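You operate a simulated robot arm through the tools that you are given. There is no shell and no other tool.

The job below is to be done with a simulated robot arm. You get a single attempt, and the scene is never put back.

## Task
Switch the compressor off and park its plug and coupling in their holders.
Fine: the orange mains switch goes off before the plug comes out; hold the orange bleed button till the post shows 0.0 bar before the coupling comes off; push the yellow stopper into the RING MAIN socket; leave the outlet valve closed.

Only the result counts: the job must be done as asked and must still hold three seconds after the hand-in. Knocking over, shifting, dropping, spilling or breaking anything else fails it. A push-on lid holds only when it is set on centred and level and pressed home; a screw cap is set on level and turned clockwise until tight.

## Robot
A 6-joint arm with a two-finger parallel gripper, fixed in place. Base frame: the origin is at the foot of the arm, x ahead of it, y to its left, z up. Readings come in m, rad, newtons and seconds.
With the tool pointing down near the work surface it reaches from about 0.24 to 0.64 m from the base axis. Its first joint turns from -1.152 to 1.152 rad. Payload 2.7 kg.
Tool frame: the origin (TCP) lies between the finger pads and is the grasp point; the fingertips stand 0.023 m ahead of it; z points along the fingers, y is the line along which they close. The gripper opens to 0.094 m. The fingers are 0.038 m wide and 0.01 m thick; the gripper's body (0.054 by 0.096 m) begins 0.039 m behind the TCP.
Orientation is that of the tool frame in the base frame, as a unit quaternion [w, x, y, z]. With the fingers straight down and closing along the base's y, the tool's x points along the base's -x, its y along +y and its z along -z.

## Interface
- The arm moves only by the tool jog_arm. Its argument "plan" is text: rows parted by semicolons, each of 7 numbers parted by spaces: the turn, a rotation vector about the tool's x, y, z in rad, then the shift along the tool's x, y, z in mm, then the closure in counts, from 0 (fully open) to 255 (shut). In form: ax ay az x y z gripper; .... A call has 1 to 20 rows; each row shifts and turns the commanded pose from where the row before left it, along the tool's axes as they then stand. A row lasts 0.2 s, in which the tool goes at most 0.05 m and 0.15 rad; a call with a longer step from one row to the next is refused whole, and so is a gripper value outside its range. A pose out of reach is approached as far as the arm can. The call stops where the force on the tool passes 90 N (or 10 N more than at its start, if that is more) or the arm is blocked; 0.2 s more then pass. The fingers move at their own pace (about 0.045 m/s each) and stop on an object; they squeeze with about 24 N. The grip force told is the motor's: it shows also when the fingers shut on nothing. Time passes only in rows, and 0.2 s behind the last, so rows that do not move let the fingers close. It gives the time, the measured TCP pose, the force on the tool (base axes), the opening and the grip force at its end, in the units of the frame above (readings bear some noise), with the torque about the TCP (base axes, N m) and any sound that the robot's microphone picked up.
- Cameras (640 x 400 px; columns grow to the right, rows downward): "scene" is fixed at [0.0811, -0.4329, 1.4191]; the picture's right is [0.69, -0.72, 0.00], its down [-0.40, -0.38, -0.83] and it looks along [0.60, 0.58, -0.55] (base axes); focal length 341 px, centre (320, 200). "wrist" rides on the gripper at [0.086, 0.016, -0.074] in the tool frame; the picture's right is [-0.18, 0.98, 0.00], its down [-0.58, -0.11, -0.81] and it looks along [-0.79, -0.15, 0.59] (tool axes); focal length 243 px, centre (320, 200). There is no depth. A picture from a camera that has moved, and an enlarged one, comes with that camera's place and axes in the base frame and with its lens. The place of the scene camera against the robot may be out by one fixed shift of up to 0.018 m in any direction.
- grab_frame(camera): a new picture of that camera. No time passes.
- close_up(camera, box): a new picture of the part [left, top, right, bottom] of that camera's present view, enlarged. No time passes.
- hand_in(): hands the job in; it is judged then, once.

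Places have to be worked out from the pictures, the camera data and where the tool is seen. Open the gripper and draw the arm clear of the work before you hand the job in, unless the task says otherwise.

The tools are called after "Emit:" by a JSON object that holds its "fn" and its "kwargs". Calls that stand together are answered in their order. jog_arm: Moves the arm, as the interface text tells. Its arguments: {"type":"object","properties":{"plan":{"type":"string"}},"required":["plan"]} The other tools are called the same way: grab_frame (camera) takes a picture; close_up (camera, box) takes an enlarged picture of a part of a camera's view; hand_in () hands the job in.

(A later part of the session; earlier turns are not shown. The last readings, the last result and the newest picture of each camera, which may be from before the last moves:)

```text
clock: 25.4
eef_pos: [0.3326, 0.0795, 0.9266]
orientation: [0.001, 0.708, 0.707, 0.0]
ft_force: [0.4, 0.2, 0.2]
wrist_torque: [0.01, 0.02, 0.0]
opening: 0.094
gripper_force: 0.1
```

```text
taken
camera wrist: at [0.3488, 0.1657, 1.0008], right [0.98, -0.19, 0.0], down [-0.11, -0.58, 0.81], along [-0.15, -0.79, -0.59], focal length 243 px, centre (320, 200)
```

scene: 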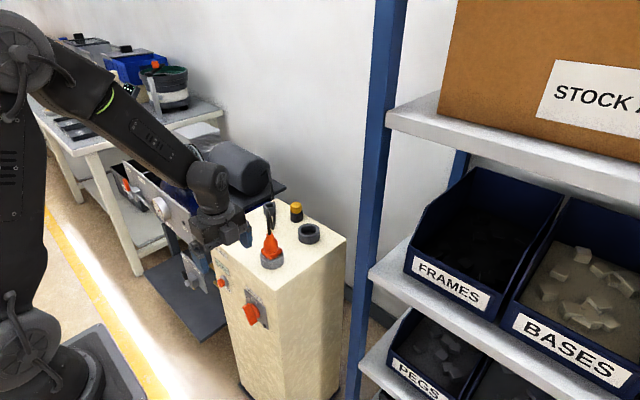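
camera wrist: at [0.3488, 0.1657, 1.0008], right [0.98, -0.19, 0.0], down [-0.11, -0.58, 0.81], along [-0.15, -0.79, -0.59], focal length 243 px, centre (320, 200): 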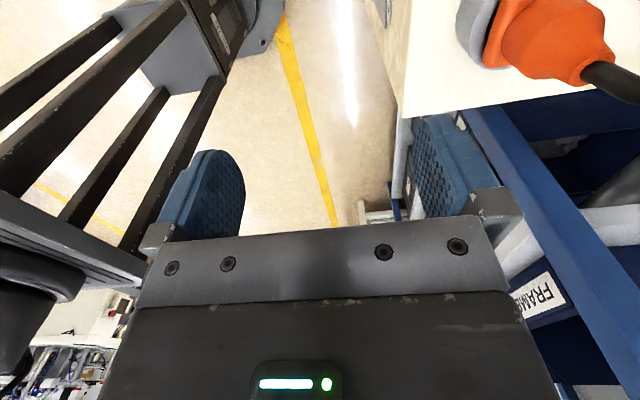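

The roll is clean: tool x is now +Y, tool y +X. I descend with the open gripper to z≈0.707 at (0.322, 0.065), so the forward finger (outer face x≈0.379) ends beside the fin's upper end, to its right.

Emit:
{"fn": "jog_arm", "kwargs": {"plan": "0 0 0 -2.9 -2.1 30 0; 0 0 0 -2.9 -2.1 30 0; 0 0 0 -2.9 -2.1 30 0; 0 0 0 -2.9 -2.1 30 0; 0 0 0 -2.9 -2.1 30 0; 0 0 0 0 0 10 0; 0 0 0 0 0 10 0; 0 0 0 0 0 10 0; 0 0 0 0 0 10 0; 0 0 0 0 0 10 0; 0 0 0 0 0 10 0; 0 0 0 0 0 10 0; 0 0 0 0 0 0 0"}}

Emit:
{"fn": "grab_frame", "kwargs": {"camera": "wrist"}}

Emit:
{"fn": "close_up", "kwargs": {"camera": "scene", "box": [180, 230, 300, 340]}}

```text
clock: 28.2
eef_pos: [0.3224, 0.0654, 0.7057]
orientation: [0.0, 0.707, 0.707, 0.0]
ft_force: [-0.3, 0.9, 0.3]
wrist_torque: [0.03, 0.01, -0.01]
opening: 0.0938
gripper_force: 0.0
```

```text
taken
camera wrist: at [0.3379, 0.152, 0.7811], right [0.98, -0.19, 0.0], down [-0.11, -0.58, 0.81], along [-0.15, -0.79, -0.59], focal length 243 px, centre (320, 200)
```

wrist: 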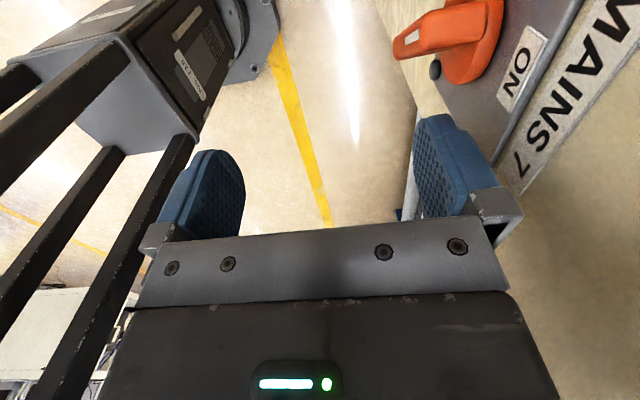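

```text
3.64 times, centred on (240, 285) of scene
camera zoom: at [0.0811, -0.4329, 1.4191], right [0.69, -0.72, 0.0], down [-0.4, -0.38, -0.83], along [0.6, 0.58, -0.55], focal length 1241 px, centre (611, -109)
```

zoom: 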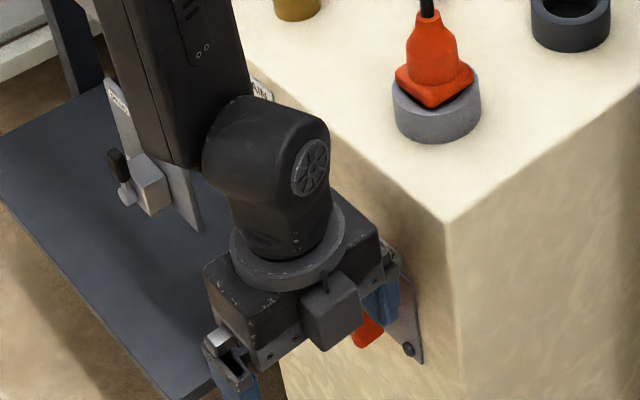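

Reached without trouble. I lower another 6 mm and sweep left in 3 mm steps so the finger's side pushes the fin's upper end toward OFF, watching the force.

Emit:
{"fn": "jog_arm", "kwargs": {"plan": "0 0 0 0 2 6 0; 0 0 0 5 0 0 0; 0 0 0 5 0 0 0; 0 0 0 4 0 0 0; 0 0 0 3 0 0 0; 0 0 0 3 0 0 0; 0 0 0 3 0 0 0; 0 0 0 0 0 0 0"}}

Emit:
{"fn": "close_up", "kwargs": {"camera": "wrist", "box": [360, 0, 640, 200]}}

Emit:
{"fn": "close_up", "kwargs": {"camera": "scene", "box": [220, 270, 290, 340]}}

```text
clock: 30.0
eef_pos: [0.3252, 0.0902, 0.7004]
orientation: [0.0, 0.708, 0.706, -0.001]
ft_force: [-0.6, 0.3, 0.7]
wrist_torque: [-0.02, 0.01, 0.01]
opening: 0.094
gripper_force: 0.1
```

```text
2.00 times, centred on (500, 100) of wrist
camera zoom: at [0.3412, 0.1756, 0.7753], right [0.98, -0.19, 0.0], down [-0.11, -0.58, 0.81], along [-0.15, -0.79, -0.59], focal length 485 px, centre (-40, 400)
```

zoom: 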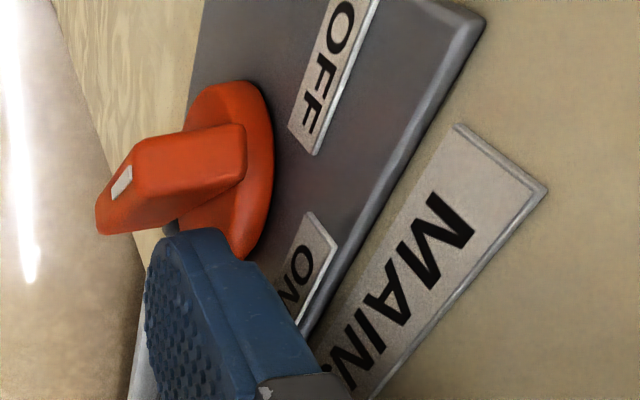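

```text
5.71 times, centred on (255, 305) of scene
camera zoom: at [0.0811, -0.4329, 1.4191], right [0.69, -0.72, 0.0], down [-0.4, -0.38, -0.83], along [0.6, 0.58, -0.55], focal length 1950 px, centre (691, -400)
```

zoom: 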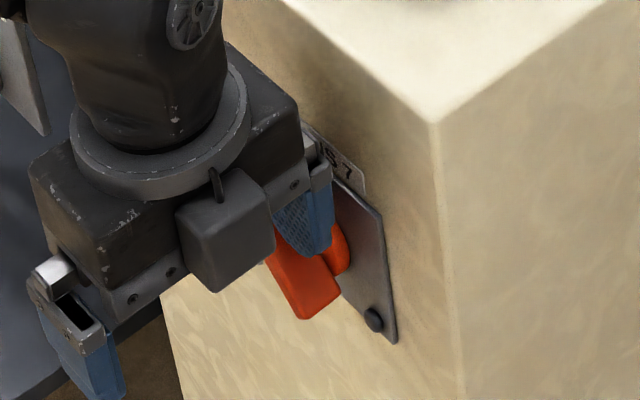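

Almost no force yet: the fingertip's corner is rounded, so it has only just nudged the fin. I push on left in 3 mm steps.

Emit:
{"fn": "jog_arm", "kwargs": {"plan": "0 0 0 3 0 0 0; 0 0 0 3 0 0 0; 0 0 0 3 0 0 0; 0 0 0 0 0 0 0"}}

Emit:
{"fn": "close_up", "kwargs": {"camera": "wrist", "box": [360, 0, 640, 200]}}

```text
clock: 31.0
eef_pos: [0.3226, 0.0966, 0.7008]
orientation: [0.0, 0.708, 0.706, 0.001]
ft_force: [-0.1, -1.8, 1.0]
wrist_torque: [0.0, -0.03, -0.06]
opening: 0.0937
gripper_force: 0.0
```

```text
2.00 times, centred on (500, 100) of wrist
camera zoom: at [0.3396, 0.1836, 0.7755], right [0.98, -0.19, 0.0], down [-0.11, -0.58, 0.81], along [-0.15, -0.79, -0.59], focal length 485 px, centre (-40, 400)
```

zoom: 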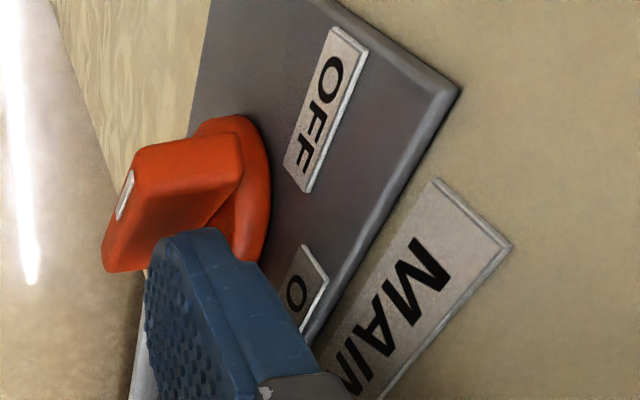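

The fin is turning with only ~2 N. I continue a few more millimetres and watch for the stop.

Emit:
{"fn": "jog_arm", "kwargs": {"plan": "0 0 0 2.5 0 0 0; 0 0 0 2.5 0 0 0; 0 0 0 2.5 0 0 0; 0 0 0 0 0 0 0"}}

Emit:
{"fn": "close_up", "kwargs": {"camera": "wrist", "box": [360, 0, 640, 200]}}

Emit:
{"fn": "close_up", "kwargs": {"camera": "scene", "box": [220, 270, 290, 340]}}

```text
clock: 32.0
eef_pos: [0.3236, 0.1067, 0.6998]
orientation: [0.0, 0.708, 0.706, 0.0]
ft_force: [0.1, -0.6, 0.3]
wrist_torque: [-0.01, -0.01, 0.03]
opening: 0.094
gripper_force: 0.1
```

```text
2.00 times, centred on (500, 100) of wrist
camera zoom: at [0.3395, 0.1916, 0.775], right [0.98, -0.19, 0.0], down [-0.11, -0.58, 0.81], along [-0.15, -0.79, -0.59], focal length 485 px, centre (-40, 400)
```

zoom: 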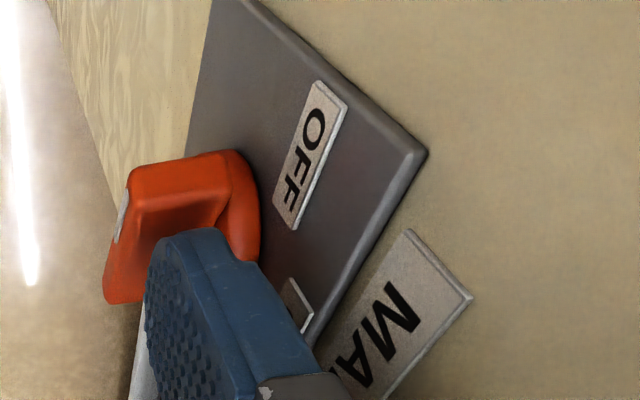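

```text
5.71 times, centred on (255, 305) of scene
camera zoom: at [0.0811, -0.4329, 1.4191], right [0.69, -0.72, 0.0], down [-0.4, -0.38, -0.83], along [0.6, 0.58, -0.55], focal length 1950 px, centre (691, -400)
```

zoom: 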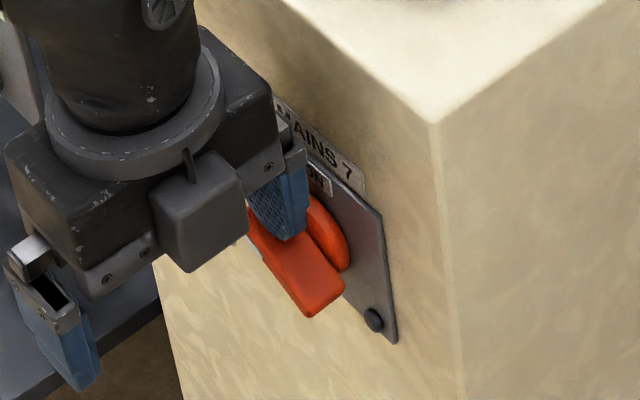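

It follows smoothly, no stop yet. I push a little further.

Emit:
{"fn": "jog_arm", "kwargs": {"plan": "0 0 0 2.5 0 0 0; 0 0 0 2.5 0 0 0; 0 0 0 0 0 0 0"}}

Emit:
{"fn": "close_up", "kwargs": {"camera": "wrist", "box": [360, 0, 640, 200]}}

Emit:
{"fn": "close_up", "kwargs": {"camera": "scene", "box": [220, 270, 290, 340]}}

```text
clock: 32.8
eef_pos: [0.3227, 0.1109, 0.6999]
orientation: [0.0, 0.707, 0.707, 0.0]
ft_force: [0.7, 0.7, -0.2]
wrist_torque: [0.01, -0.02, 0.03]
opening: 0.0938
gripper_force: 0.1
```

```text
2.00 times, centred on (500, 100) of wrist
camera zoom: at [0.3391, 0.196, 0.7748], right [0.98, -0.19, 0.0], down [-0.11, -0.58, 0.81], along [-0.15, -0.79, -0.59], focal length 485 px, centre (-40, 400)
```

zoom: 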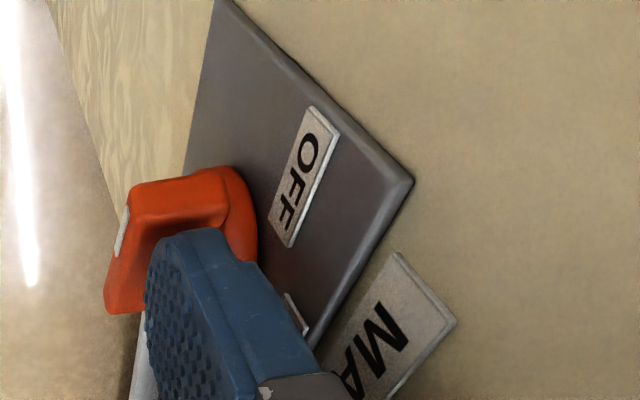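

```text
5.71 times, centred on (255, 305) of scene
camera zoom: at [0.0811, -0.4329, 1.4191], right [0.69, -0.72, 0.0], down [-0.4, -0.38, -0.83], along [0.6, 0.58, -0.55], focal length 1950 px, centre (691, -400)
```

zoom: 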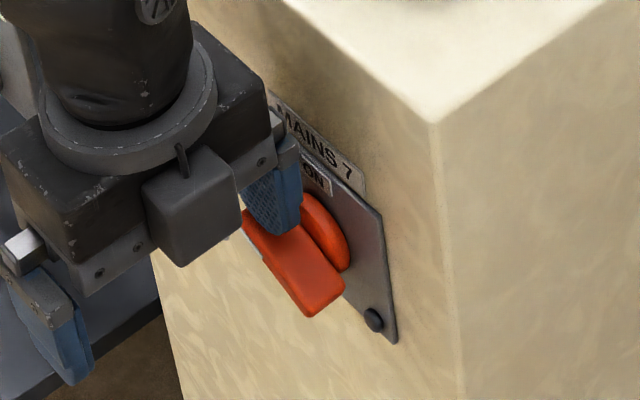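

The geometry suggests about 60° now and no contact force remains. I lift the finger clear and look at where the pointer really stands.

Emit:
{"fn": "jog_arm", "kwargs": {"plan": "0 0 0 -4 0 0 0; 0 0 0 0 0 -20 0; 0 0 0 0 0 -20 0; 0 0 0 0 0 -20 0; 0 0 0 0 0 0 0"}}

Emit:
{"fn": "close_up", "kwargs": {"camera": "scene", "box": [210, 260, 280, 340]}}

Emit:
{"fn": "close_up", "kwargs": {"camera": "wrist", "box": [360, 0, 640, 200]}}

```text
clock: 34.0
eef_pos: [0.324, 0.1065, 0.7599]
orientation: [0.0, 0.708, 0.706, 0.001]
ft_force: [0.0, 0.2, 0.6]
wrist_torque: [-0.04, 0.0, 0.03]
opening: 0.0939
gripper_force: 0.0
```

```text
5.00 times, centred on (245, 300) of scene
camera zoom: at [0.0811, -0.4329, 1.4191], right [0.69, -0.72, 0.0], down [-0.4, -0.38, -0.83], along [0.6, 0.58, -0.55], focal length 1706 px, centre (695, -300)
```

zoom: 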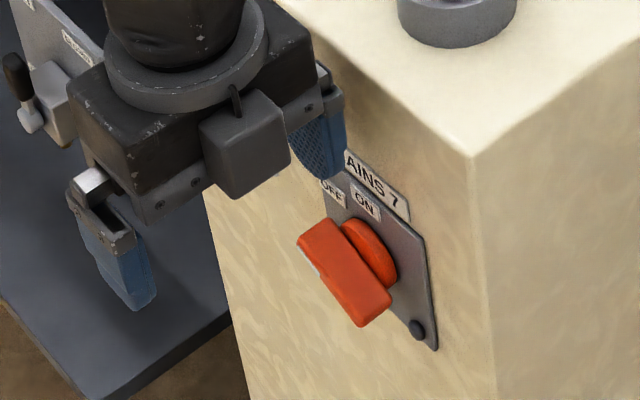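

```text
2.00 times, centred on (500, 100) of wrist
camera zoom: at [0.3398, 0.1927, 0.8345], right [0.98, -0.19, 0.0], down [-0.11, -0.58, 0.81], along [-0.15, -0.79, -0.59], focal length 485 px, centre (-40, 400)
```

zoom: 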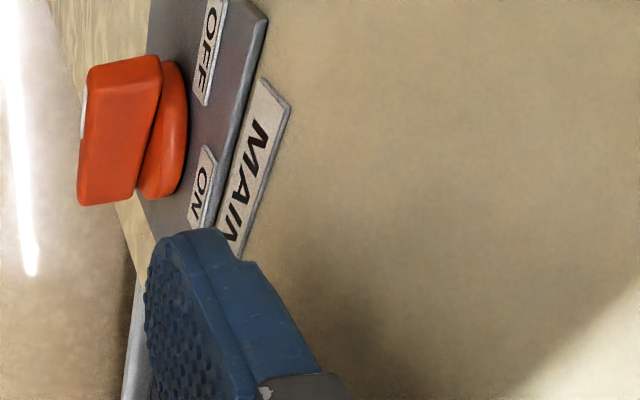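

In the scene view the fin now lies at about 60°, and the OFF mark by the same measure is at about 59°, lamp dark: the switch is off. Next, the bleed button: I move to y≈0.248 with the forward finger 9 mm short of the button and lower to z≈0.677.

Emit:
{"fn": "jog_arm", "kwargs": {"plan": "0 0 0 35.4 -3 0 0; 0 0 0 35.4 -3 0 0; 0 0 0 35.4 -3 0 0; 0 0 0 35.3 -3 0 0; 0 0 0 0 0 20 0; 0 0 0 0 0 20 0; 0 0 0 0 0 0 0"}}

Emit:
{"fn": "grab_frame", "kwargs": {"camera": "wrist"}}

Emit:
{"fn": "grab_frame", "kwargs": {"camera": "scene"}}

```text
clock: 35.6
eef_pos: [0.3142, 0.249, 0.7196]
orientation: [0.0, 0.708, 0.706, 0.0]
ft_force: [-0.9, 0.2, -0.1]
wrist_torque: [0.0, -0.01, 0.0]
opening: 0.0939
gripper_force: 0.1
```

```text
taken
camera wrist: at [0.3311, 0.3343, 0.7942], right [0.98, -0.19, 0.0], down [-0.11, -0.58, 0.81], along [-0.15, -0.79, -0.59], focal length 243 px, centre (320, 200)
```

wrist: 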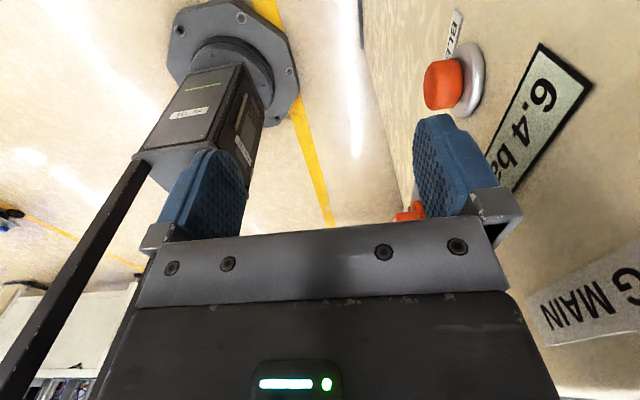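

```text
taken
```

scene: 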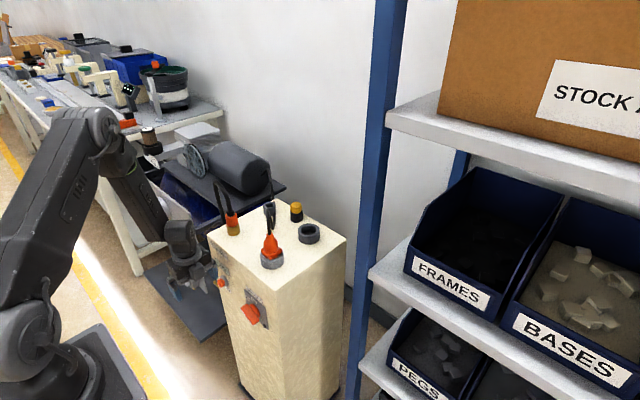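

The wrist view puts the button centre at about (0.378, 0.2515, 0.668). I lower the finger behind it to z≈0.672 and then press forward in 2 mm steps.

Emit:
{"fn": "jog_arm", "kwargs": {"plan": "0 0 0 2.5 0 15 0; 0 0 0 0 0 16 0; 0 0 0 0 0 16 0; 0 0 0 0 2 0 0; 0 0 0 0 2 0 0; 0 0 0 0 2 0 0; 0 0 0 0 0 0 0"}}

Emit:
{"fn": "grab_frame", "kwargs": {"camera": "wrist"}}

```text
clock: 37.2
eef_pos: [0.3173, 0.2485, 0.6713]
orientation: [0.0, 0.708, 0.707, 0.0]
ft_force: [0.3, -0.5, -0.2]
wrist_torque: [0.01, -0.02, -0.01]
opening: 0.094
gripper_force: 0.1
```

```text
taken
camera wrist: at [0.3343, 0.3356, 0.747], right [0.98, -0.19, 0.0], down [-0.11, -0.58, 0.81], along [-0.15, -0.79, -0.59], focal length 243 px, centre (320, 200)
```

wrist: 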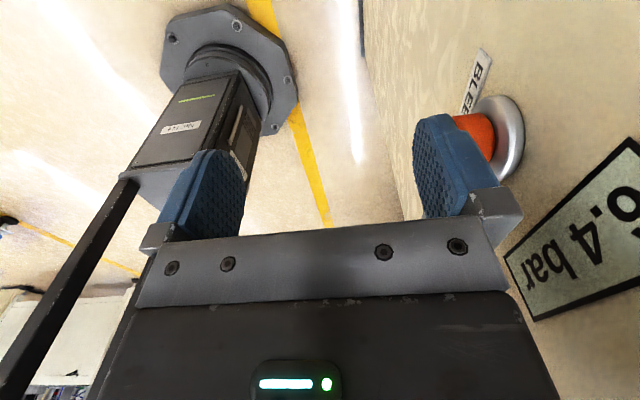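

The finger is right at the button and the display is in view. I press on forward in 2 mm steps and hold.

Emit:
{"fn": "jog_arm", "kwargs": {"plan": "0 0 0 0 2 0 0; 0 0 0 0 2 0 0; 0 0 0 0 2 0 0; 0 0 0 0 2 0 0; 0 0 0 0 0 0 0; 0 0 0 0 0 0 0; 0 0 0 0 0 0 0"}}

Emit:
{"fn": "grab_frame", "kwargs": {"camera": "wrist"}}

```text
clock: 38.8
eef_pos: [0.3267, 0.2485, 0.6722]
orientation: [0.001, 0.708, 0.706, -0.001]
ft_force: [-7.4, 1.1, -0.3]
wrist_torque: [-0.01, 0.03, 0.07]
opening: 0.0908
gripper_force: 0.0
heard: click
```

```text
taken
camera wrist: at [0.3428, 0.3351, 0.7474], right [0.98, -0.19, 0.0], down [-0.11, -0.58, 0.81], along [-0.15, -0.79, -0.59], focal length 243 px, centre (320, 200)
```

wrist: 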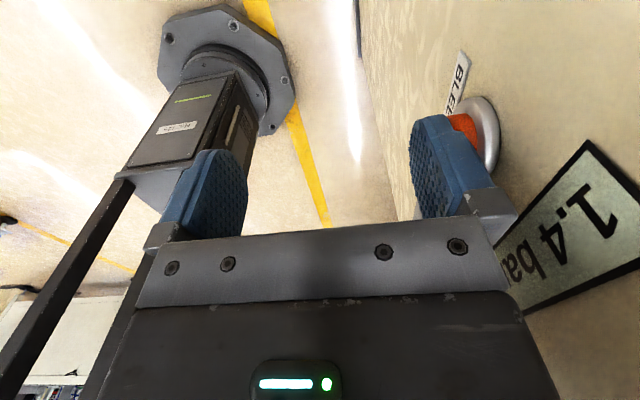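

A click, -7.4 N on the button, and the display has fallen to 1.4 bar. I keep holding it.

Emit:
{"fn": "jog_arm", "kwargs": {"plan": "0 0 0 0 0 0 0; 0 0 0 0 0 0 0; 0 0 0 0 0 0 0; 0 0 0 0 0 0 0; 0 0 0 0 0 0 0; 0 0 0 0 0 0 0; 0 0 0 0 0 0 0; 0 0 0 0 0 0 0; 0 0 0 0 0 0 0; 0 0 0 0 0 0 0; 0 0 0 0 0 0 0; 0 0 0 0 0 0 0; 0 0 0 0 0 0 0; 0 0 0 0 0 0 0; 0 0 0 0 0 0 0"}}

Emit:
{"fn": "close_up", "kwargs": {"camera": "wrist", "box": [440, 80, 640, 320]}}

```text
clock: 42.0
eef_pos: [0.3269, 0.2497, 0.6725]
orientation: [0.0, 0.708, 0.706, 0.001]
ft_force: [-8.0, -0.1, 0.6]
wrist_torque: [0.02, 0.0, 0.01]
opening: 0.0907
gripper_force: 0.0
```

```text
1.67 times, centred on (540, 200) of wrist
camera zoom: at [0.3429, 0.3352, 0.7475], right [0.98, -0.19, 0.0], down [-0.11, -0.58, 0.81], along [-0.15, -0.79, -0.59], focal length 404 px, centre (-47, 200)
```

zoom: 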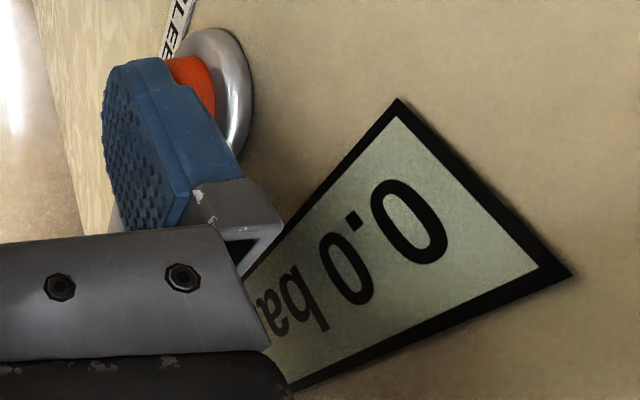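

The display reads 0.0 bar. I hold one more second for margin, then release backwards and rise clear of the panel.

Emit:
{"fn": "jog_arm", "kwargs": {"plan": "0 0 0 0 0 0 0; 0 0 0 0 0 0 0; 0 0 0 0 0 0 0; 0 0 0 0 0 0 0; 0 0 0 0 0 0 0; 0 0 0 0 -5 0 0; 0 0 0 0 -8 0 0; 0 0 0 0 -4 -20 0; 0 0 0 0 0 -40 0; 0 0 0 0 0 -40 0; 0 0 0 0 0 -40 0; 0 0 0 -20 0 -40 0; 0 0 0 -20 0 -40 0; 0 0 0 -20 0 -30 0; 0 0 0 0 0 0 0"}}

Emit:
{"fn": "close_up", "kwargs": {"camera": "scene", "box": [200, 180, 350, 340]}}

```text
clock: 45.2
eef_pos: [0.3104, 0.1905, 0.9243]
orientation: [0.001, 0.708, 0.706, 0.001]
ft_force: [0.2, 0.0, 0.3]
wrist_torque: [0.0, 0.0, 0.03]
opening: 0.0938
gripper_force: 0.1
```

```text
2.50 times, centred on (275, 260) of scene
camera zoom: at [0.0811, -0.4329, 1.4191], right [0.69, -0.72, 0.0], down [-0.4, -0.38, -0.83], along [0.6, 0.58, -0.55], focal length 853 px, centre (432, 50)
```

zoom: 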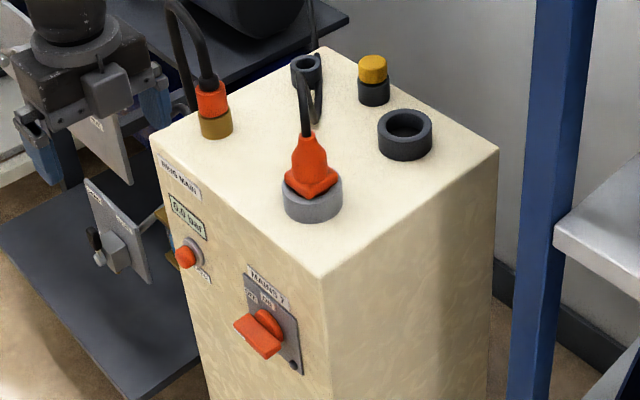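

The post shows 0.0 bar and the switch stays off. I roll the tool back to the original orientation and rise for a good look at the top of the post.

Emit:
{"fn": "jog_arm", "kwargs": {"plan": "0 0 -0.1428 0 0 -10 0; 0 0 -0.1428 0 0 -10 0; 0 0 -0.1428 0 0 -10 0; 0 0 -0.1428 0 0 -10 0; 0 0 -0.1428 0 0 -10 0; 0 0 -0.1428 0 0 -10 0; 0 0 -0.1428 0 0 -10 0; 0 0 -0.1428 0 0 -10 0; 0 0 -0.1428 0 0 -10 0; 0 0 -0.1428 0 0 -10 0; 0 0 -0.1428 0 0 -10 0; 0 0 0 0 0 0 0; 0 0 0 -30 0 -10 0; 0 0 0 -30 0 -10 0; 0 0 0 0 0 0 0"}}

Emit:
{"fn": "grab_frame", "kwargs": {"camera": "wrist"}}

```text
clock: 48.4
eef_pos: [0.3702, 0.1869, 1.0495]
orientation: [0.0, 0.001, 1.0, 0.0]
ft_force: [0.4, 0.5, -0.9]
wrist_torque: [-0.01, 0.01, -0.04]
opening: 0.094
gripper_force: 0.1
```

```text
taken
camera wrist: at [0.2829, 0.2043, 1.1247], right [0.19, 0.98, 0.0], down [0.58, -0.11, 0.81], along [0.79, -0.15, -0.59], focal length 243 px, centre (320, 200)
```

wrist: 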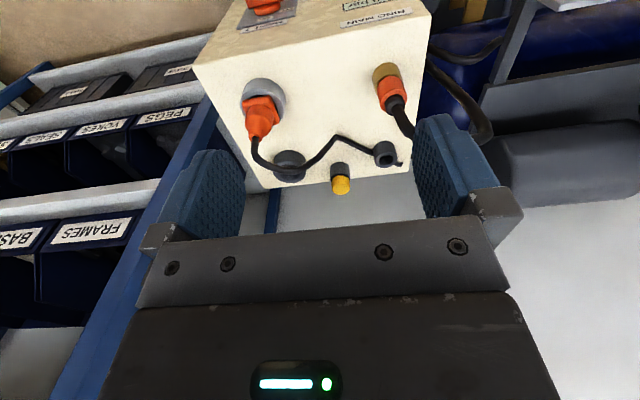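

All the top items are in view. I enlarge them to measure their positions and heights.

Emit:
{"fn": "close_up", "kwargs": {"camera": "wrist", "box": [190, 50, 440, 206]}}

Emit:
{"fn": "close_up", "kwargs": {"camera": "wrist", "box": [230, 70, 330, 190]}}

Emit:
{"fn": "close_up", "kwargs": {"camera": "wrist", "box": [310, 50, 440, 210]}}

```text
2.56 times, centred on (315, 128) of wrist
camera zoom: at [0.2829, 0.2043, 1.1247], right [0.19, 0.98, 0.0], down [0.58, -0.11, 0.81], along [0.79, -0.15, -0.59], focal length 621 px, centre (333, 384)
```

zoom: 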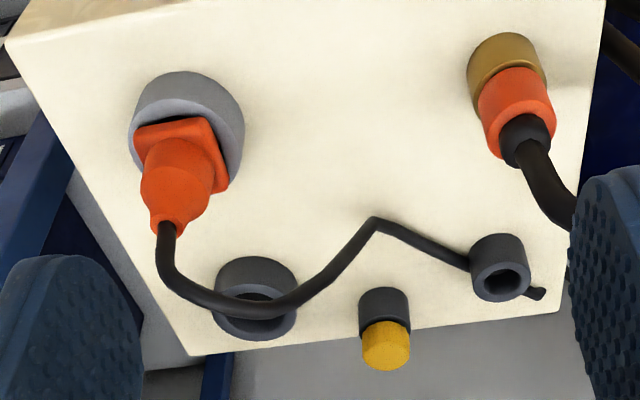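

```text
3.33 times, centred on (280, 130) of wrist
camera zoom: at [0.2829, 0.2043, 1.1247], right [0.19, 0.98, 0.0], down [0.58, -0.11, 0.81], along [0.79, -0.15, -0.59], focal length 809 px, centre (453, 433)
```

zoom: 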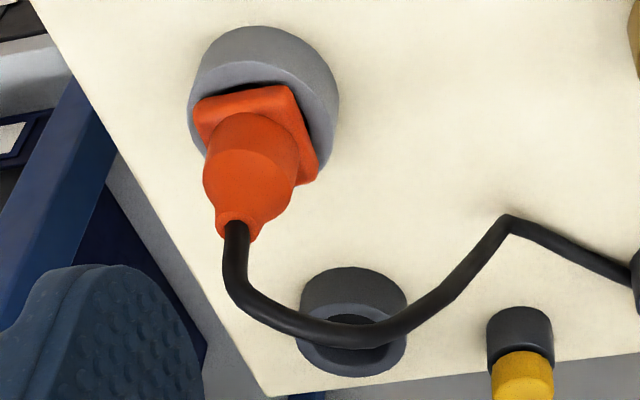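

```text
2.50 times, centred on (375, 130) of wrist
camera zoom: at [0.2829, 0.2043, 1.1247], right [0.19, 0.98, 0.0], down [0.58, -0.11, 0.81], along [0.79, -0.15, -0.59], focal length 606 px, centre (182, 375)
```

zoom: 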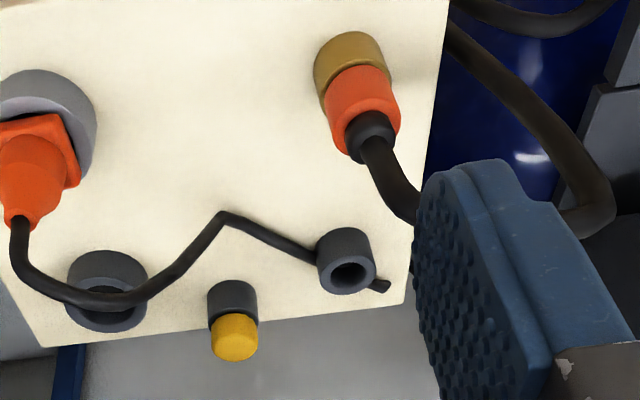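

Measured positions (x, y): plug socket (0.459, 0.092), plug holder (0.590, 0.092), coupling (0.460, 0.261), its holder (0.590, 0.262), stopper (0.628, 0.180); plug body spans about z 0.843–0.872. I go above the plug first with the gripper open and look at how cable and fingers lie.

Emit:
{"fn": "jog_arm", "kwargs": {"plan": "0 0 0 -22 -24 0 0; 0 0 0 -22 -24 0 0; 0 0 0 -22 -24 0 0; 0 0 0 -22.8 -22.9 0 0; 0 0 0 0 0 30 0; 0 0 0 0 0 30 0; 0 0 0 0 0 30 0; 0 0 0 0 0 20 0; 0 0 0 0 0 0 0"}}

Emit:
{"fn": "grab_frame", "kwargs": {"camera": "wrist"}}

Emit:
{"fn": "close_up", "kwargs": {"camera": "scene", "box": [200, 150, 350, 290]}}

```text
clock: 50.4
eef_pos: [0.4576, 0.0941, 0.9407]
orientation: [0.0, 0.001, 1.0, -0.001]
ft_force: [0.7, 1.1, 0.4]
wrist_torque: [0.04, 0.01, -0.01]
opening: 0.0941
gripper_force: 0.1
```

```text
taken
camera wrist: at [0.3707, 0.1108, 1.0161], right [0.19, 0.98, 0.0], down [0.58, -0.11, 0.81], along [0.79, -0.15, -0.59], focal length 243 px, centre (320, 200)
```

wrist: 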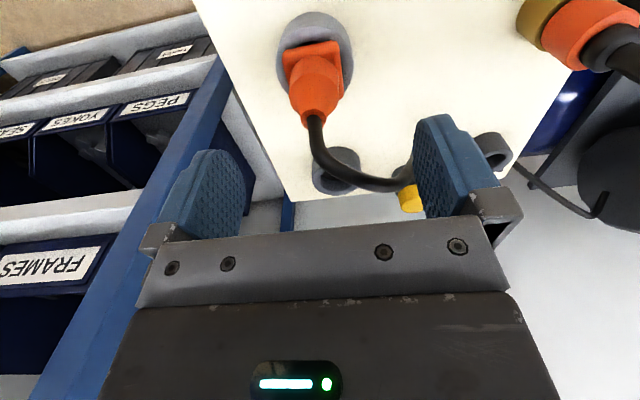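

```text
2.86 times, centred on (275, 220) of scene
camera zoom: at [0.0811, -0.4329, 1.4191], right [0.69, -0.72, 0.0], down [-0.4, -0.38, -0.83], along [0.6, 0.58, -0.55], focal length 975 px, centre (449, 143)
```

zoom: 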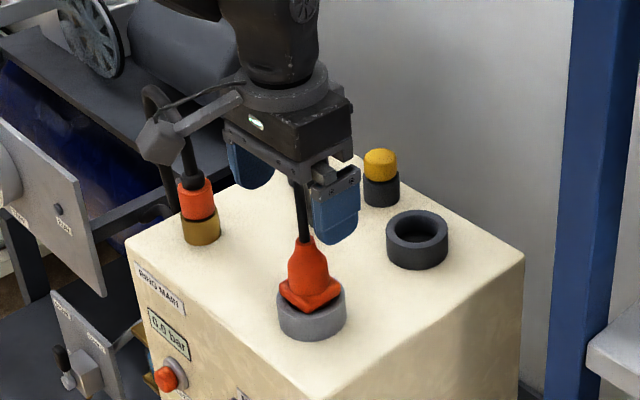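

The gripper is over the plug with the cable between the fingers. I enlarge to fine-align to the plug's axis.

Emit:
{"fn": "close_up", "kwargs": {"camera": "wrist", "box": [240, 0, 440, 125]}}

Emit:
{"fn": "close_up", "kwargs": {"camera": "wrist", "box": [260, 100, 460, 225]}}

```text
3.20 times, centred on (340, 62) of wrist
camera zoom: at [0.3707, 0.1108, 1.0161], right [0.19, 0.98, 0.0], down [0.58, -0.11, 0.81], along [0.79, -0.15, -0.59], focal length 776 px, centre (256, 640)
```

zoom: 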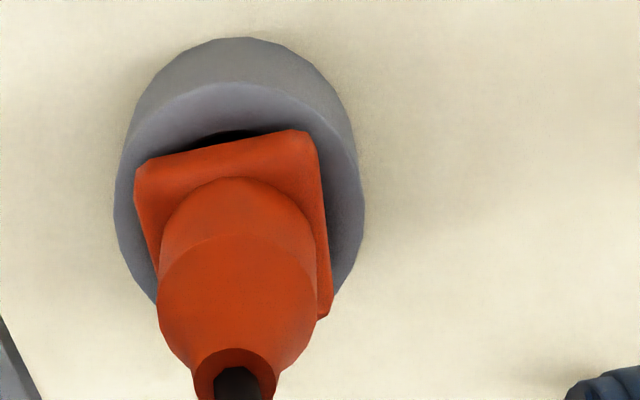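

```text
3.20 times, centred on (360, 162) of wrist
camera zoom: at [0.3707, 0.1108, 1.0161], right [0.19, 0.98, 0.0], down [0.58, -0.11, 0.81], along [0.79, -0.15, -0.59], focal length 776 px, centre (192, 320)
```

zoom: 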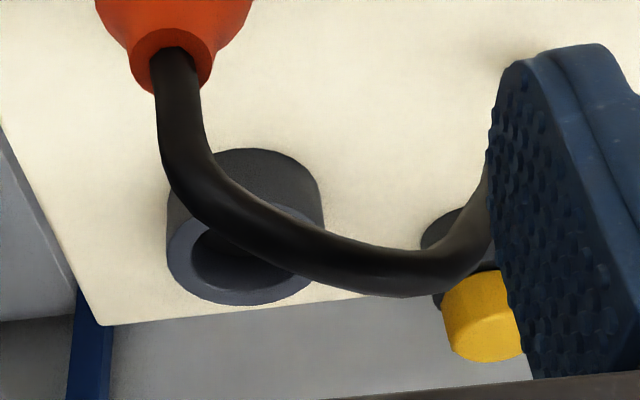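

The plug axis is about 2 mm ahead and 4 mm to the right (-y) of the tool axis. I correct that and descend the first 50 mm slowly, checking whether the cable reacts.

Emit:
{"fn": "jog_arm", "kwargs": {"plan": "0 0 0 -2 -4 0 0; 0 0 0 0 0 15 0; 0 0 0 0 0 15 0; 0 0 0 0 0 10 0; 0 0 0 0 0 10 0; 0 0 0 0 0 0 0"}}

Emit:
{"fn": "grab_frame", "kwargs": {"camera": "wrist"}}

Emit:
{"fn": "close_up", "kwargs": {"camera": "scene", "box": [220, 160, 340, 280]}}

```text
clock: 51.8
eef_pos: [0.459, 0.0893, 0.8907]
orientation: [0.0, 0.001, 1.0, 0.0]
ft_force: [-0.4, -0.1, 0.3]
wrist_torque: [-0.03, 0.0, 0.04]
opening: 0.0938
gripper_force: 0.1
```

```text
taken
camera wrist: at [0.3721, 0.1059, 0.966], right [0.19, 0.98, 0.0], down [0.58, -0.11, 0.81], along [0.79, -0.15, -0.59], focal length 243 px, centre (320, 200)
```

wrist: 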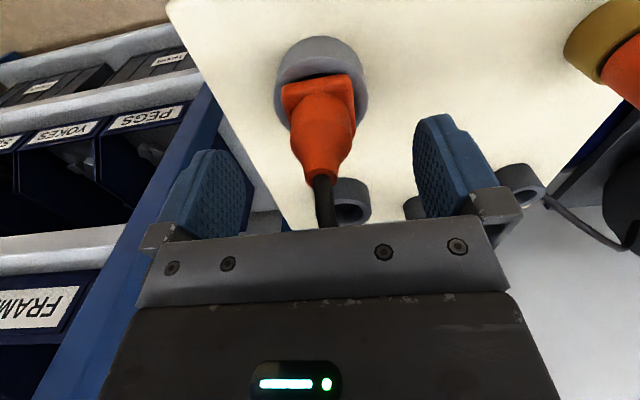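

```text
3.33 times, centred on (280, 220) of scene
camera zoom: at [0.0811, -0.4329, 1.4191], right [0.69, -0.72, 0.0], down [-0.4, -0.38, -0.83], along [0.6, 0.58, -0.55], focal length 1138 px, centre (453, 133)
```

zoom: 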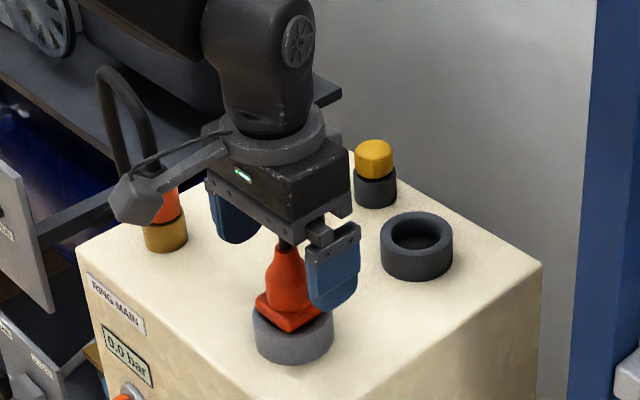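

No force and the cable passes freely between the fingers. I descend the last 23 mm to z≈0.868 and close on the plug body.

Emit:
{"fn": "jog_arm", "kwargs": {"plan": "0 0 0 0 0 8 0; 0 0 0 0 0 8 0; 0 0 0 0 0 7 0; 0 0 0 0 0 0 0; 0 0 0 0 0 0 255; 0 0 0 0 0 0 255; 0 0 0 0 0 0 255; 0 0 0 0 0 0 255; 0 0 0 0 0 0 255; 0 0 0 0 0 0 255"}}

Emit:
{"fn": "grab_frame", "kwargs": {"camera": "wrist"}}

Emit:
{"fn": "close_up", "kwargs": {"camera": "scene", "box": [220, 160, 340, 280]}}

```text
clock: 54.0
eef_pos: [0.4609, 0.0898, 0.8696]
orientation: [0.0, 0.0, 1.0, 0.0]
ft_force: [-0.6, -0.4, -0.6]
wrist_torque: [-0.05, -0.03, -0.01]
opening: 0.0352
gripper_force: 24.2
```

```text
taken
camera wrist: at [0.3732, 0.1063, 0.9438], right [0.19, 0.98, 0.0], down [0.58, -0.11, 0.81], along [0.79, -0.15, -0.59], focal length 243 px, centre (320, 200)
```

wrist: 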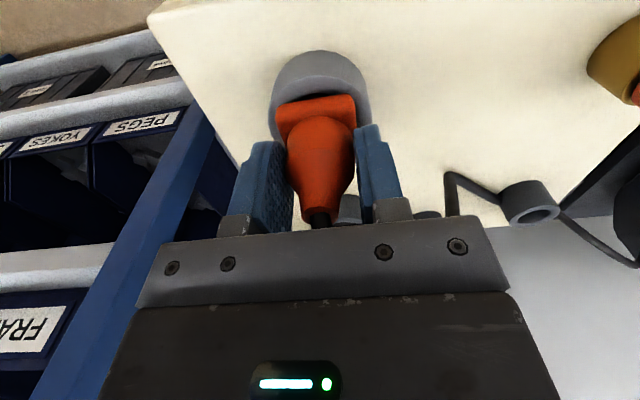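

```text
3.33 times, centred on (280, 220) of scene
camera zoom: at [0.0811, -0.4329, 1.4191], right [0.69, -0.72, 0.0], down [-0.4, -0.38, -0.83], along [0.6, 0.58, -0.55], focal length 1138 px, centre (453, 133)
```

zoom: 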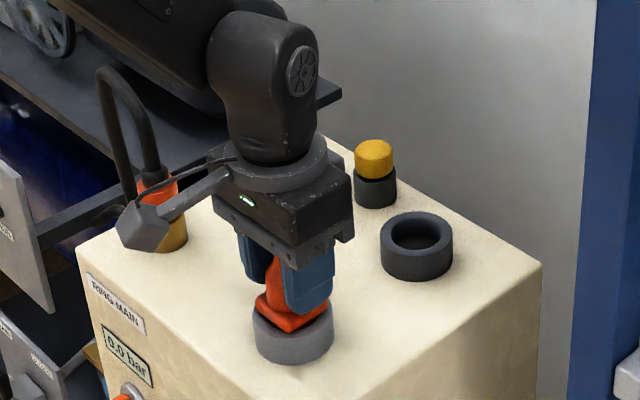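

Gripped at 35 mm opening with 24 N and no side load. I pull the plug straight up slowly.

Emit:
{"fn": "jog_arm", "kwargs": {"plan": "0 0 0 0 0 -4 255; 0 0 0 0 0 -4 255; 0 0 0 0 0 -4 255; 0 0 0 0 0 -4 255; 0 0 0 0 0 -4 255; 0 0 0 0 0 0 255"}}

Emit:
{"fn": "close_up", "kwargs": {"camera": "scene", "box": [220, 160, 340, 280]}}

```text
clock: 55.4
eef_pos: [0.4602, 0.0918, 0.8893]
orientation: [0.0, 0.001, 1.0, 0.0]
ft_force: [0.7, 0.4, -0.2]
wrist_torque: [0.02, 0.0, 0.01]
opening: 0.035
gripper_force: 24.7
```

```text
3.33 times, centred on (280, 220) of scene
camera zoom: at [0.0811, -0.4329, 1.4191], right [0.69, -0.72, 0.0], down [-0.4, -0.38, -0.83], along [0.6, 0.58, -0.55], focal length 1138 px, centre (453, 133)
```

zoom: 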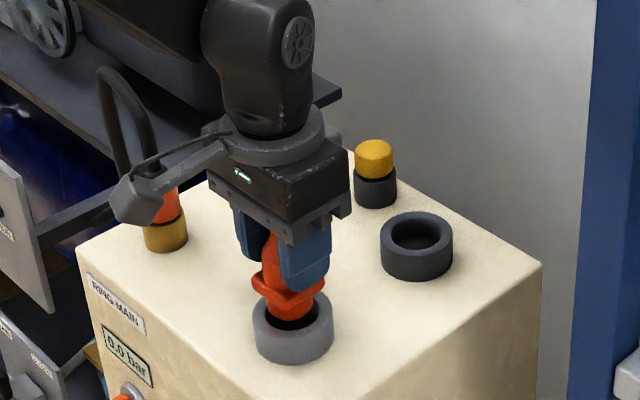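

The plug follows the fingers and is coming out. I lift it well clear.

Emit:
{"fn": "jog_arm", "kwargs": {"plan": "0 0 0 0 0 -10 255; 0 0 0 0 0 -15 255; 0 0 0 0 0 -20 255; 0 0 0 0 0 -20 255; 0 0 0 0 0 0 255"}}

Emit:
{"fn": "close_up", "kwargs": {"camera": "scene", "box": [210, 140, 340, 280]}}

Emit:
{"fn": "grab_frame", "kwargs": {"camera": "wrist"}}

```text
clock: 56.6
eef_pos: [0.4581, 0.09, 0.9541]
orientation: [0.0, 0.0, 1.0, 0.0]
ft_force: [0.4, -0.1, 0.0]
wrist_torque: [-0.02, 0.0, 0.01]
opening: 0.035
gripper_force: 23.9
```

```text
2.86 times, centred on (275, 210) of scene
camera zoom: at [0.0811, -0.4329, 1.4191], right [0.69, -0.72, 0.0], down [-0.4, -0.38, -0.83], along [0.6, 0.58, -0.55], focal length 975 px, centre (449, 171)
```

zoom: 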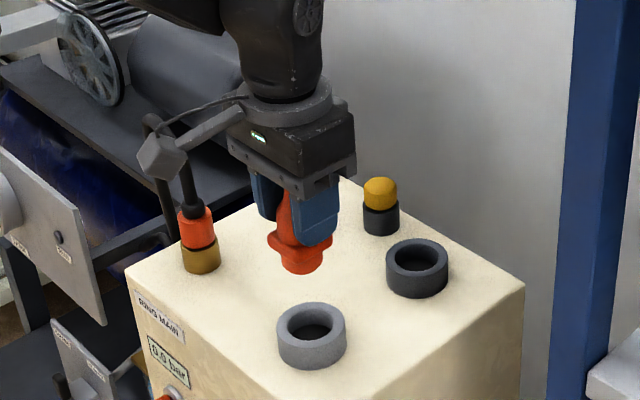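

```text
taken
camera wrist: at [0.3715, 0.1062, 1.0294], right [0.19, 0.98, 0.0], down [0.58, -0.11, 0.81], along [0.79, -0.15, -0.59], focal length 243 px, centre (320, 200)
```

wrist: 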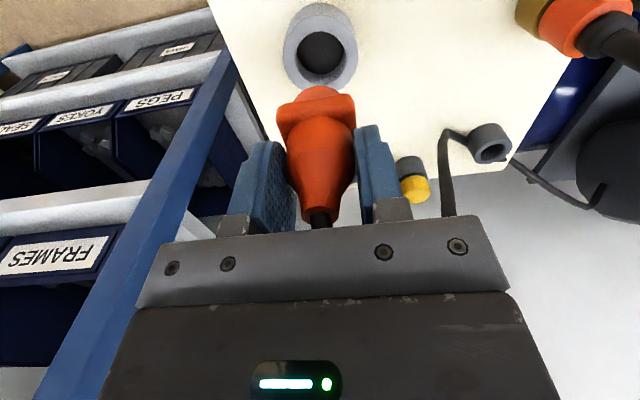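

The plug is out and clear; socket empty, cable following along. I zoom in on the empty socket and the holder to get their relative offset precisely.

Emit:
{"fn": "close_up", "kwargs": {"camera": "scene", "box": [250, 215, 330, 275]}}

Emit:
{"fn": "close_up", "kwargs": {"camera": "scene", "box": [255, 190, 325, 240]}}

```text
6.67 times, centred on (290, 245) of scene
camera zoom: at [0.0811, -0.4329, 1.4191], right [0.69, -0.72, 0.0], down [-0.4, -0.38, -0.83], along [0.6, 0.58, -0.55], focal length 2275 px, centre (520, -100)
```

zoom: 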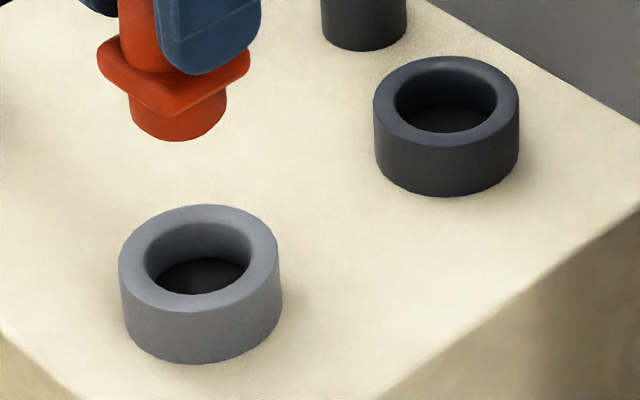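

```text
8.00 times, centred on (290, 215) of scene
camera zoom: at [0.0811, -0.4329, 1.4191], right [0.69, -0.72, 0.0], down [-0.4, -0.38, -0.83], along [0.6, 0.58, -0.55], focal length 2730 px, centre (560, 80)
```

zoom: 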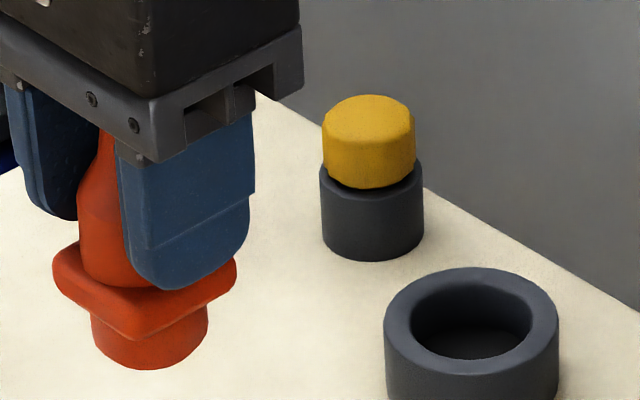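

Socket and holder rims are at the same height and the same y; the holder is 132 mm further in x. I carry the plug over there at this height.

Emit:
{"fn": "jog_arm", "kwargs": {"plan": "0 0 0 -22 0 0 255; 0 0 0 -33 0 0 255; 0 0 0 -33 0 0 255; 0 0 0 -33 0 0 255; 0 0 0 -11 0 0 255; 0 0 0 0 0 0 255; 0 0 0 0 0 0 255"}}

Emit:
{"fn": "close_up", "kwargs": {"camera": "scene", "box": [250, 175, 350, 265]}}

Emit:
{"fn": "grab_frame", "kwargs": {"camera": "wrist"}}

```text
clock: 58.2
eef_pos: [0.5903, 0.0928, 0.9554]
orientation: [0.0, 0.001, 1.0, 0.0]
ft_force: [-0.2, -0.6, -1.7]
wrist_torque: [-0.01, -0.01, 0.02]
opening: 0.0349
gripper_force: 23.8
```

```text
4.44 times, centred on (300, 220) of scene
camera zoom: at [0.0811, -0.4329, 1.4191], right [0.69, -0.72, 0.0], down [-0.4, -0.38, -0.83], along [0.6, 0.58, -0.55], focal length 1517 px, centre (409, 111)
```

zoom: 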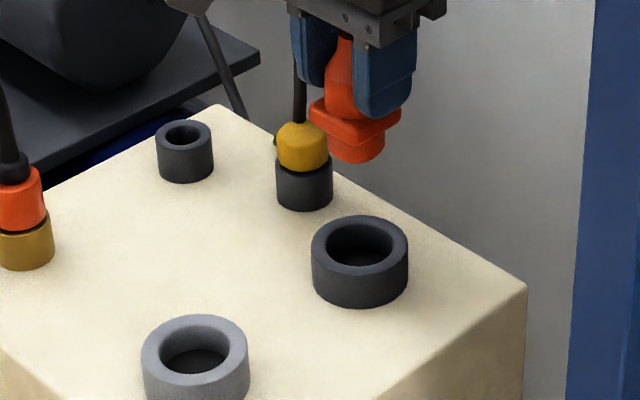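

```text
taken
camera wrist: at [0.5045, 0.1088, 1.0305], right [0.19, 0.98, 0.0], down [0.58, -0.11, 0.81], along [0.79, -0.15, -0.59], focal length 243 px, centre (320, 200)
```

wrist: 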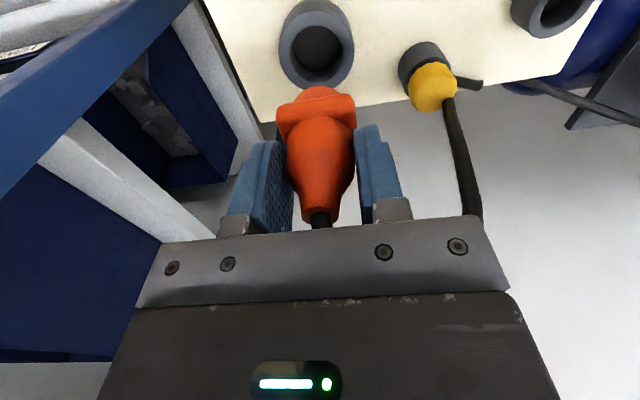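

The readings show a ~2.5 mm drift in y. I zoom in on the holder from the wrist camera to align exactly before lowering.

Emit:
{"fn": "close_up", "kwargs": {"camera": "wrist", "box": [250, 0, 410, 100]}}

```text
4.00 times, centred on (330, 50) of wrist
camera zoom: at [0.5045, 0.1088, 1.0305], right [0.19, 0.98, 0.0], down [0.58, -0.11, 0.81], along [0.79, -0.15, -0.59], focal length 970 px, centre (280, 800)
```

zoom: 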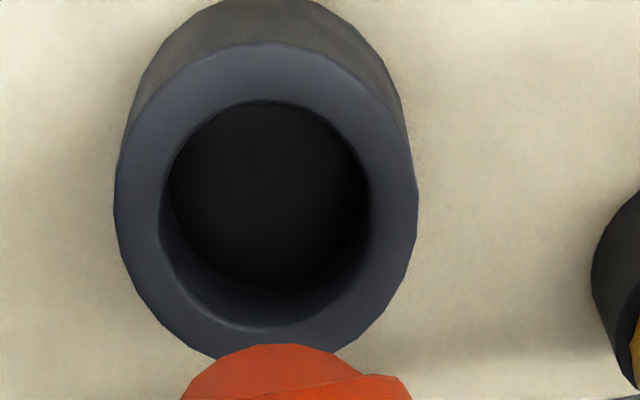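

The holder's centre comes out at (0.588, 0.0905). I shift 1 mm back and 3 mm to -y, then lower the plug to just above the rim.

Emit:
{"fn": "jog_arm", "kwargs": {"plan": "0 0 0 1 -2.8 0 255; 0 0 0 0 0 16 255; 0 0 0 0 0 16 255; 0 0 0 0 0 14 255; 0 0 0 0 0 0 255; 0 0 0 0 0 0 255"}}

Emit:
{"fn": "close_up", "kwargs": {"camera": "wrist", "box": [220, 0, 420, 125]}}

Emit:
{"fn": "close_up", "kwargs": {"camera": "scene", "box": [265, 190, 345, 250]}}

```text
clock: 59.6
eef_pos: [0.5884, 0.0886, 0.9094]
orientation: [-0.001, 0.001, 1.0, 0.0]
ft_force: [0.2, 0.6, -1.5]
wrist_torque: [-0.02, -0.01, 0.0]
opening: 0.0353
gripper_force: 24.4
```

```text
3.20 times, centred on (320, 62) of wrist
camera zoom: at [0.5023, 0.1042, 0.9848], right [0.19, 0.98, 0.0], down [0.58, -0.11, 0.81], along [0.79, -0.15, -0.59], focal length 776 px, centre (320, 640)
```

zoom: 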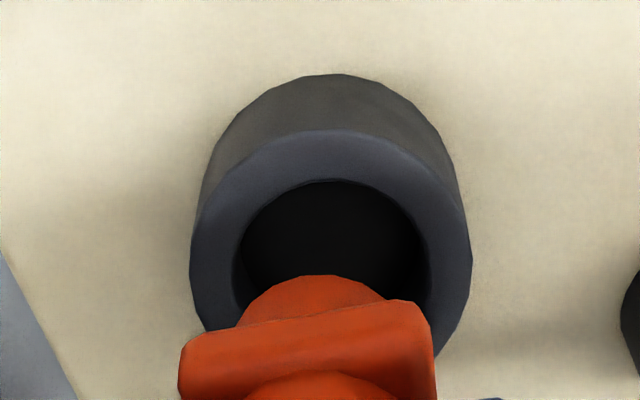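

```text
6.67 times, centred on (305, 220) of scene
camera zoom: at [0.0811, -0.4329, 1.4191], right [0.69, -0.72, 0.0], down [-0.4, -0.38, -0.83], along [0.6, 0.58, -0.55], focal length 2275 px, centre (420, 67)
```

zoom: 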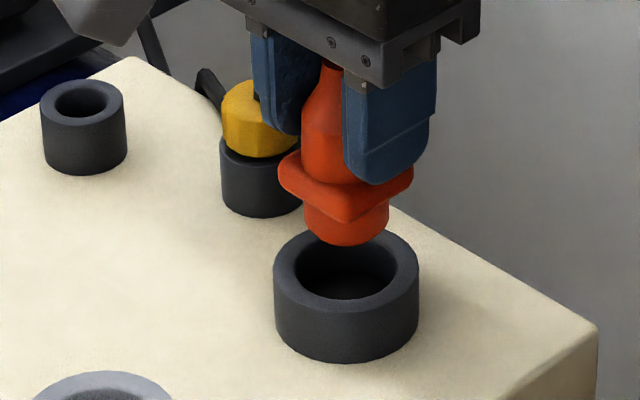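

The wrist zoom shows the plug bottom about 3 mm too far to -y and ~2 mm short in x relative to the hole. I correct that and look again before inserting.

Emit:
{"fn": "jog_arm", "kwargs": {"plan": "0 0 0 -1.7 2.9 0 255; 0 0 0 0 0 0 255; 0 0 0 0 0 10 255; 0 0 0 0 0 0 255; 0 0 0 0 0 0 255"}}

Emit:
{"fn": "close_up", "kwargs": {"camera": "wrist", "box": [220, 0, 420, 125]}}

Emit:
{"fn": "close_up", "kwargs": {"camera": "scene", "box": [265, 190, 345, 250]}}

```text
clock: 60.8
eef_pos: [0.5922, 0.0903, 0.9001]
orientation: [0.0, 0.0, 1.0, 0.001]
ft_force: [0.8, 0.0, -1.2]
wrist_torque: [-0.01, -0.02, 0.04]
opening: 0.0352
gripper_force: 24.1
```

```text
3.20 times, centred on (320, 62) of wrist
camera zoom: at [0.5049, 0.1064, 0.9743], right [0.19, 0.98, 0.0], down [0.58, -0.11, 0.81], along [0.79, -0.15, -0.59], focal length 776 px, centre (320, 640)
```

zoom: 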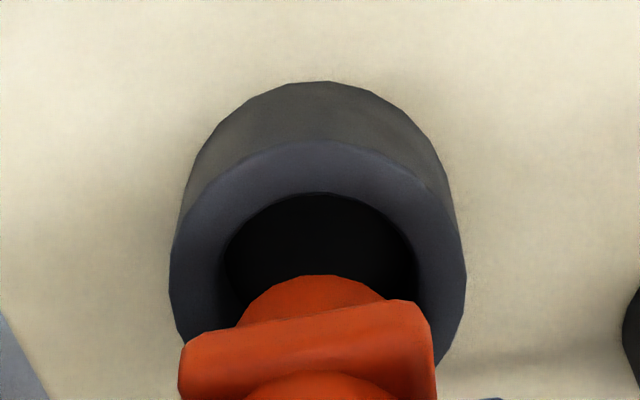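

```text
6.67 times, centred on (305, 220) of scene
camera zoom: at [0.0811, -0.4329, 1.4191], right [0.69, -0.72, 0.0], down [-0.4, -0.38, -0.83], along [0.6, 0.58, -0.55], focal length 2275 px, centre (420, 67)
```

zoom: 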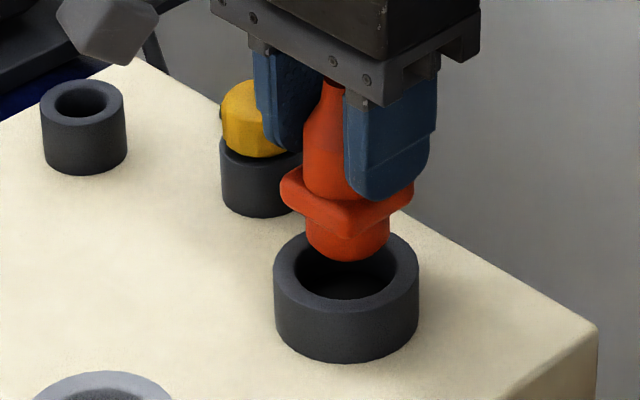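

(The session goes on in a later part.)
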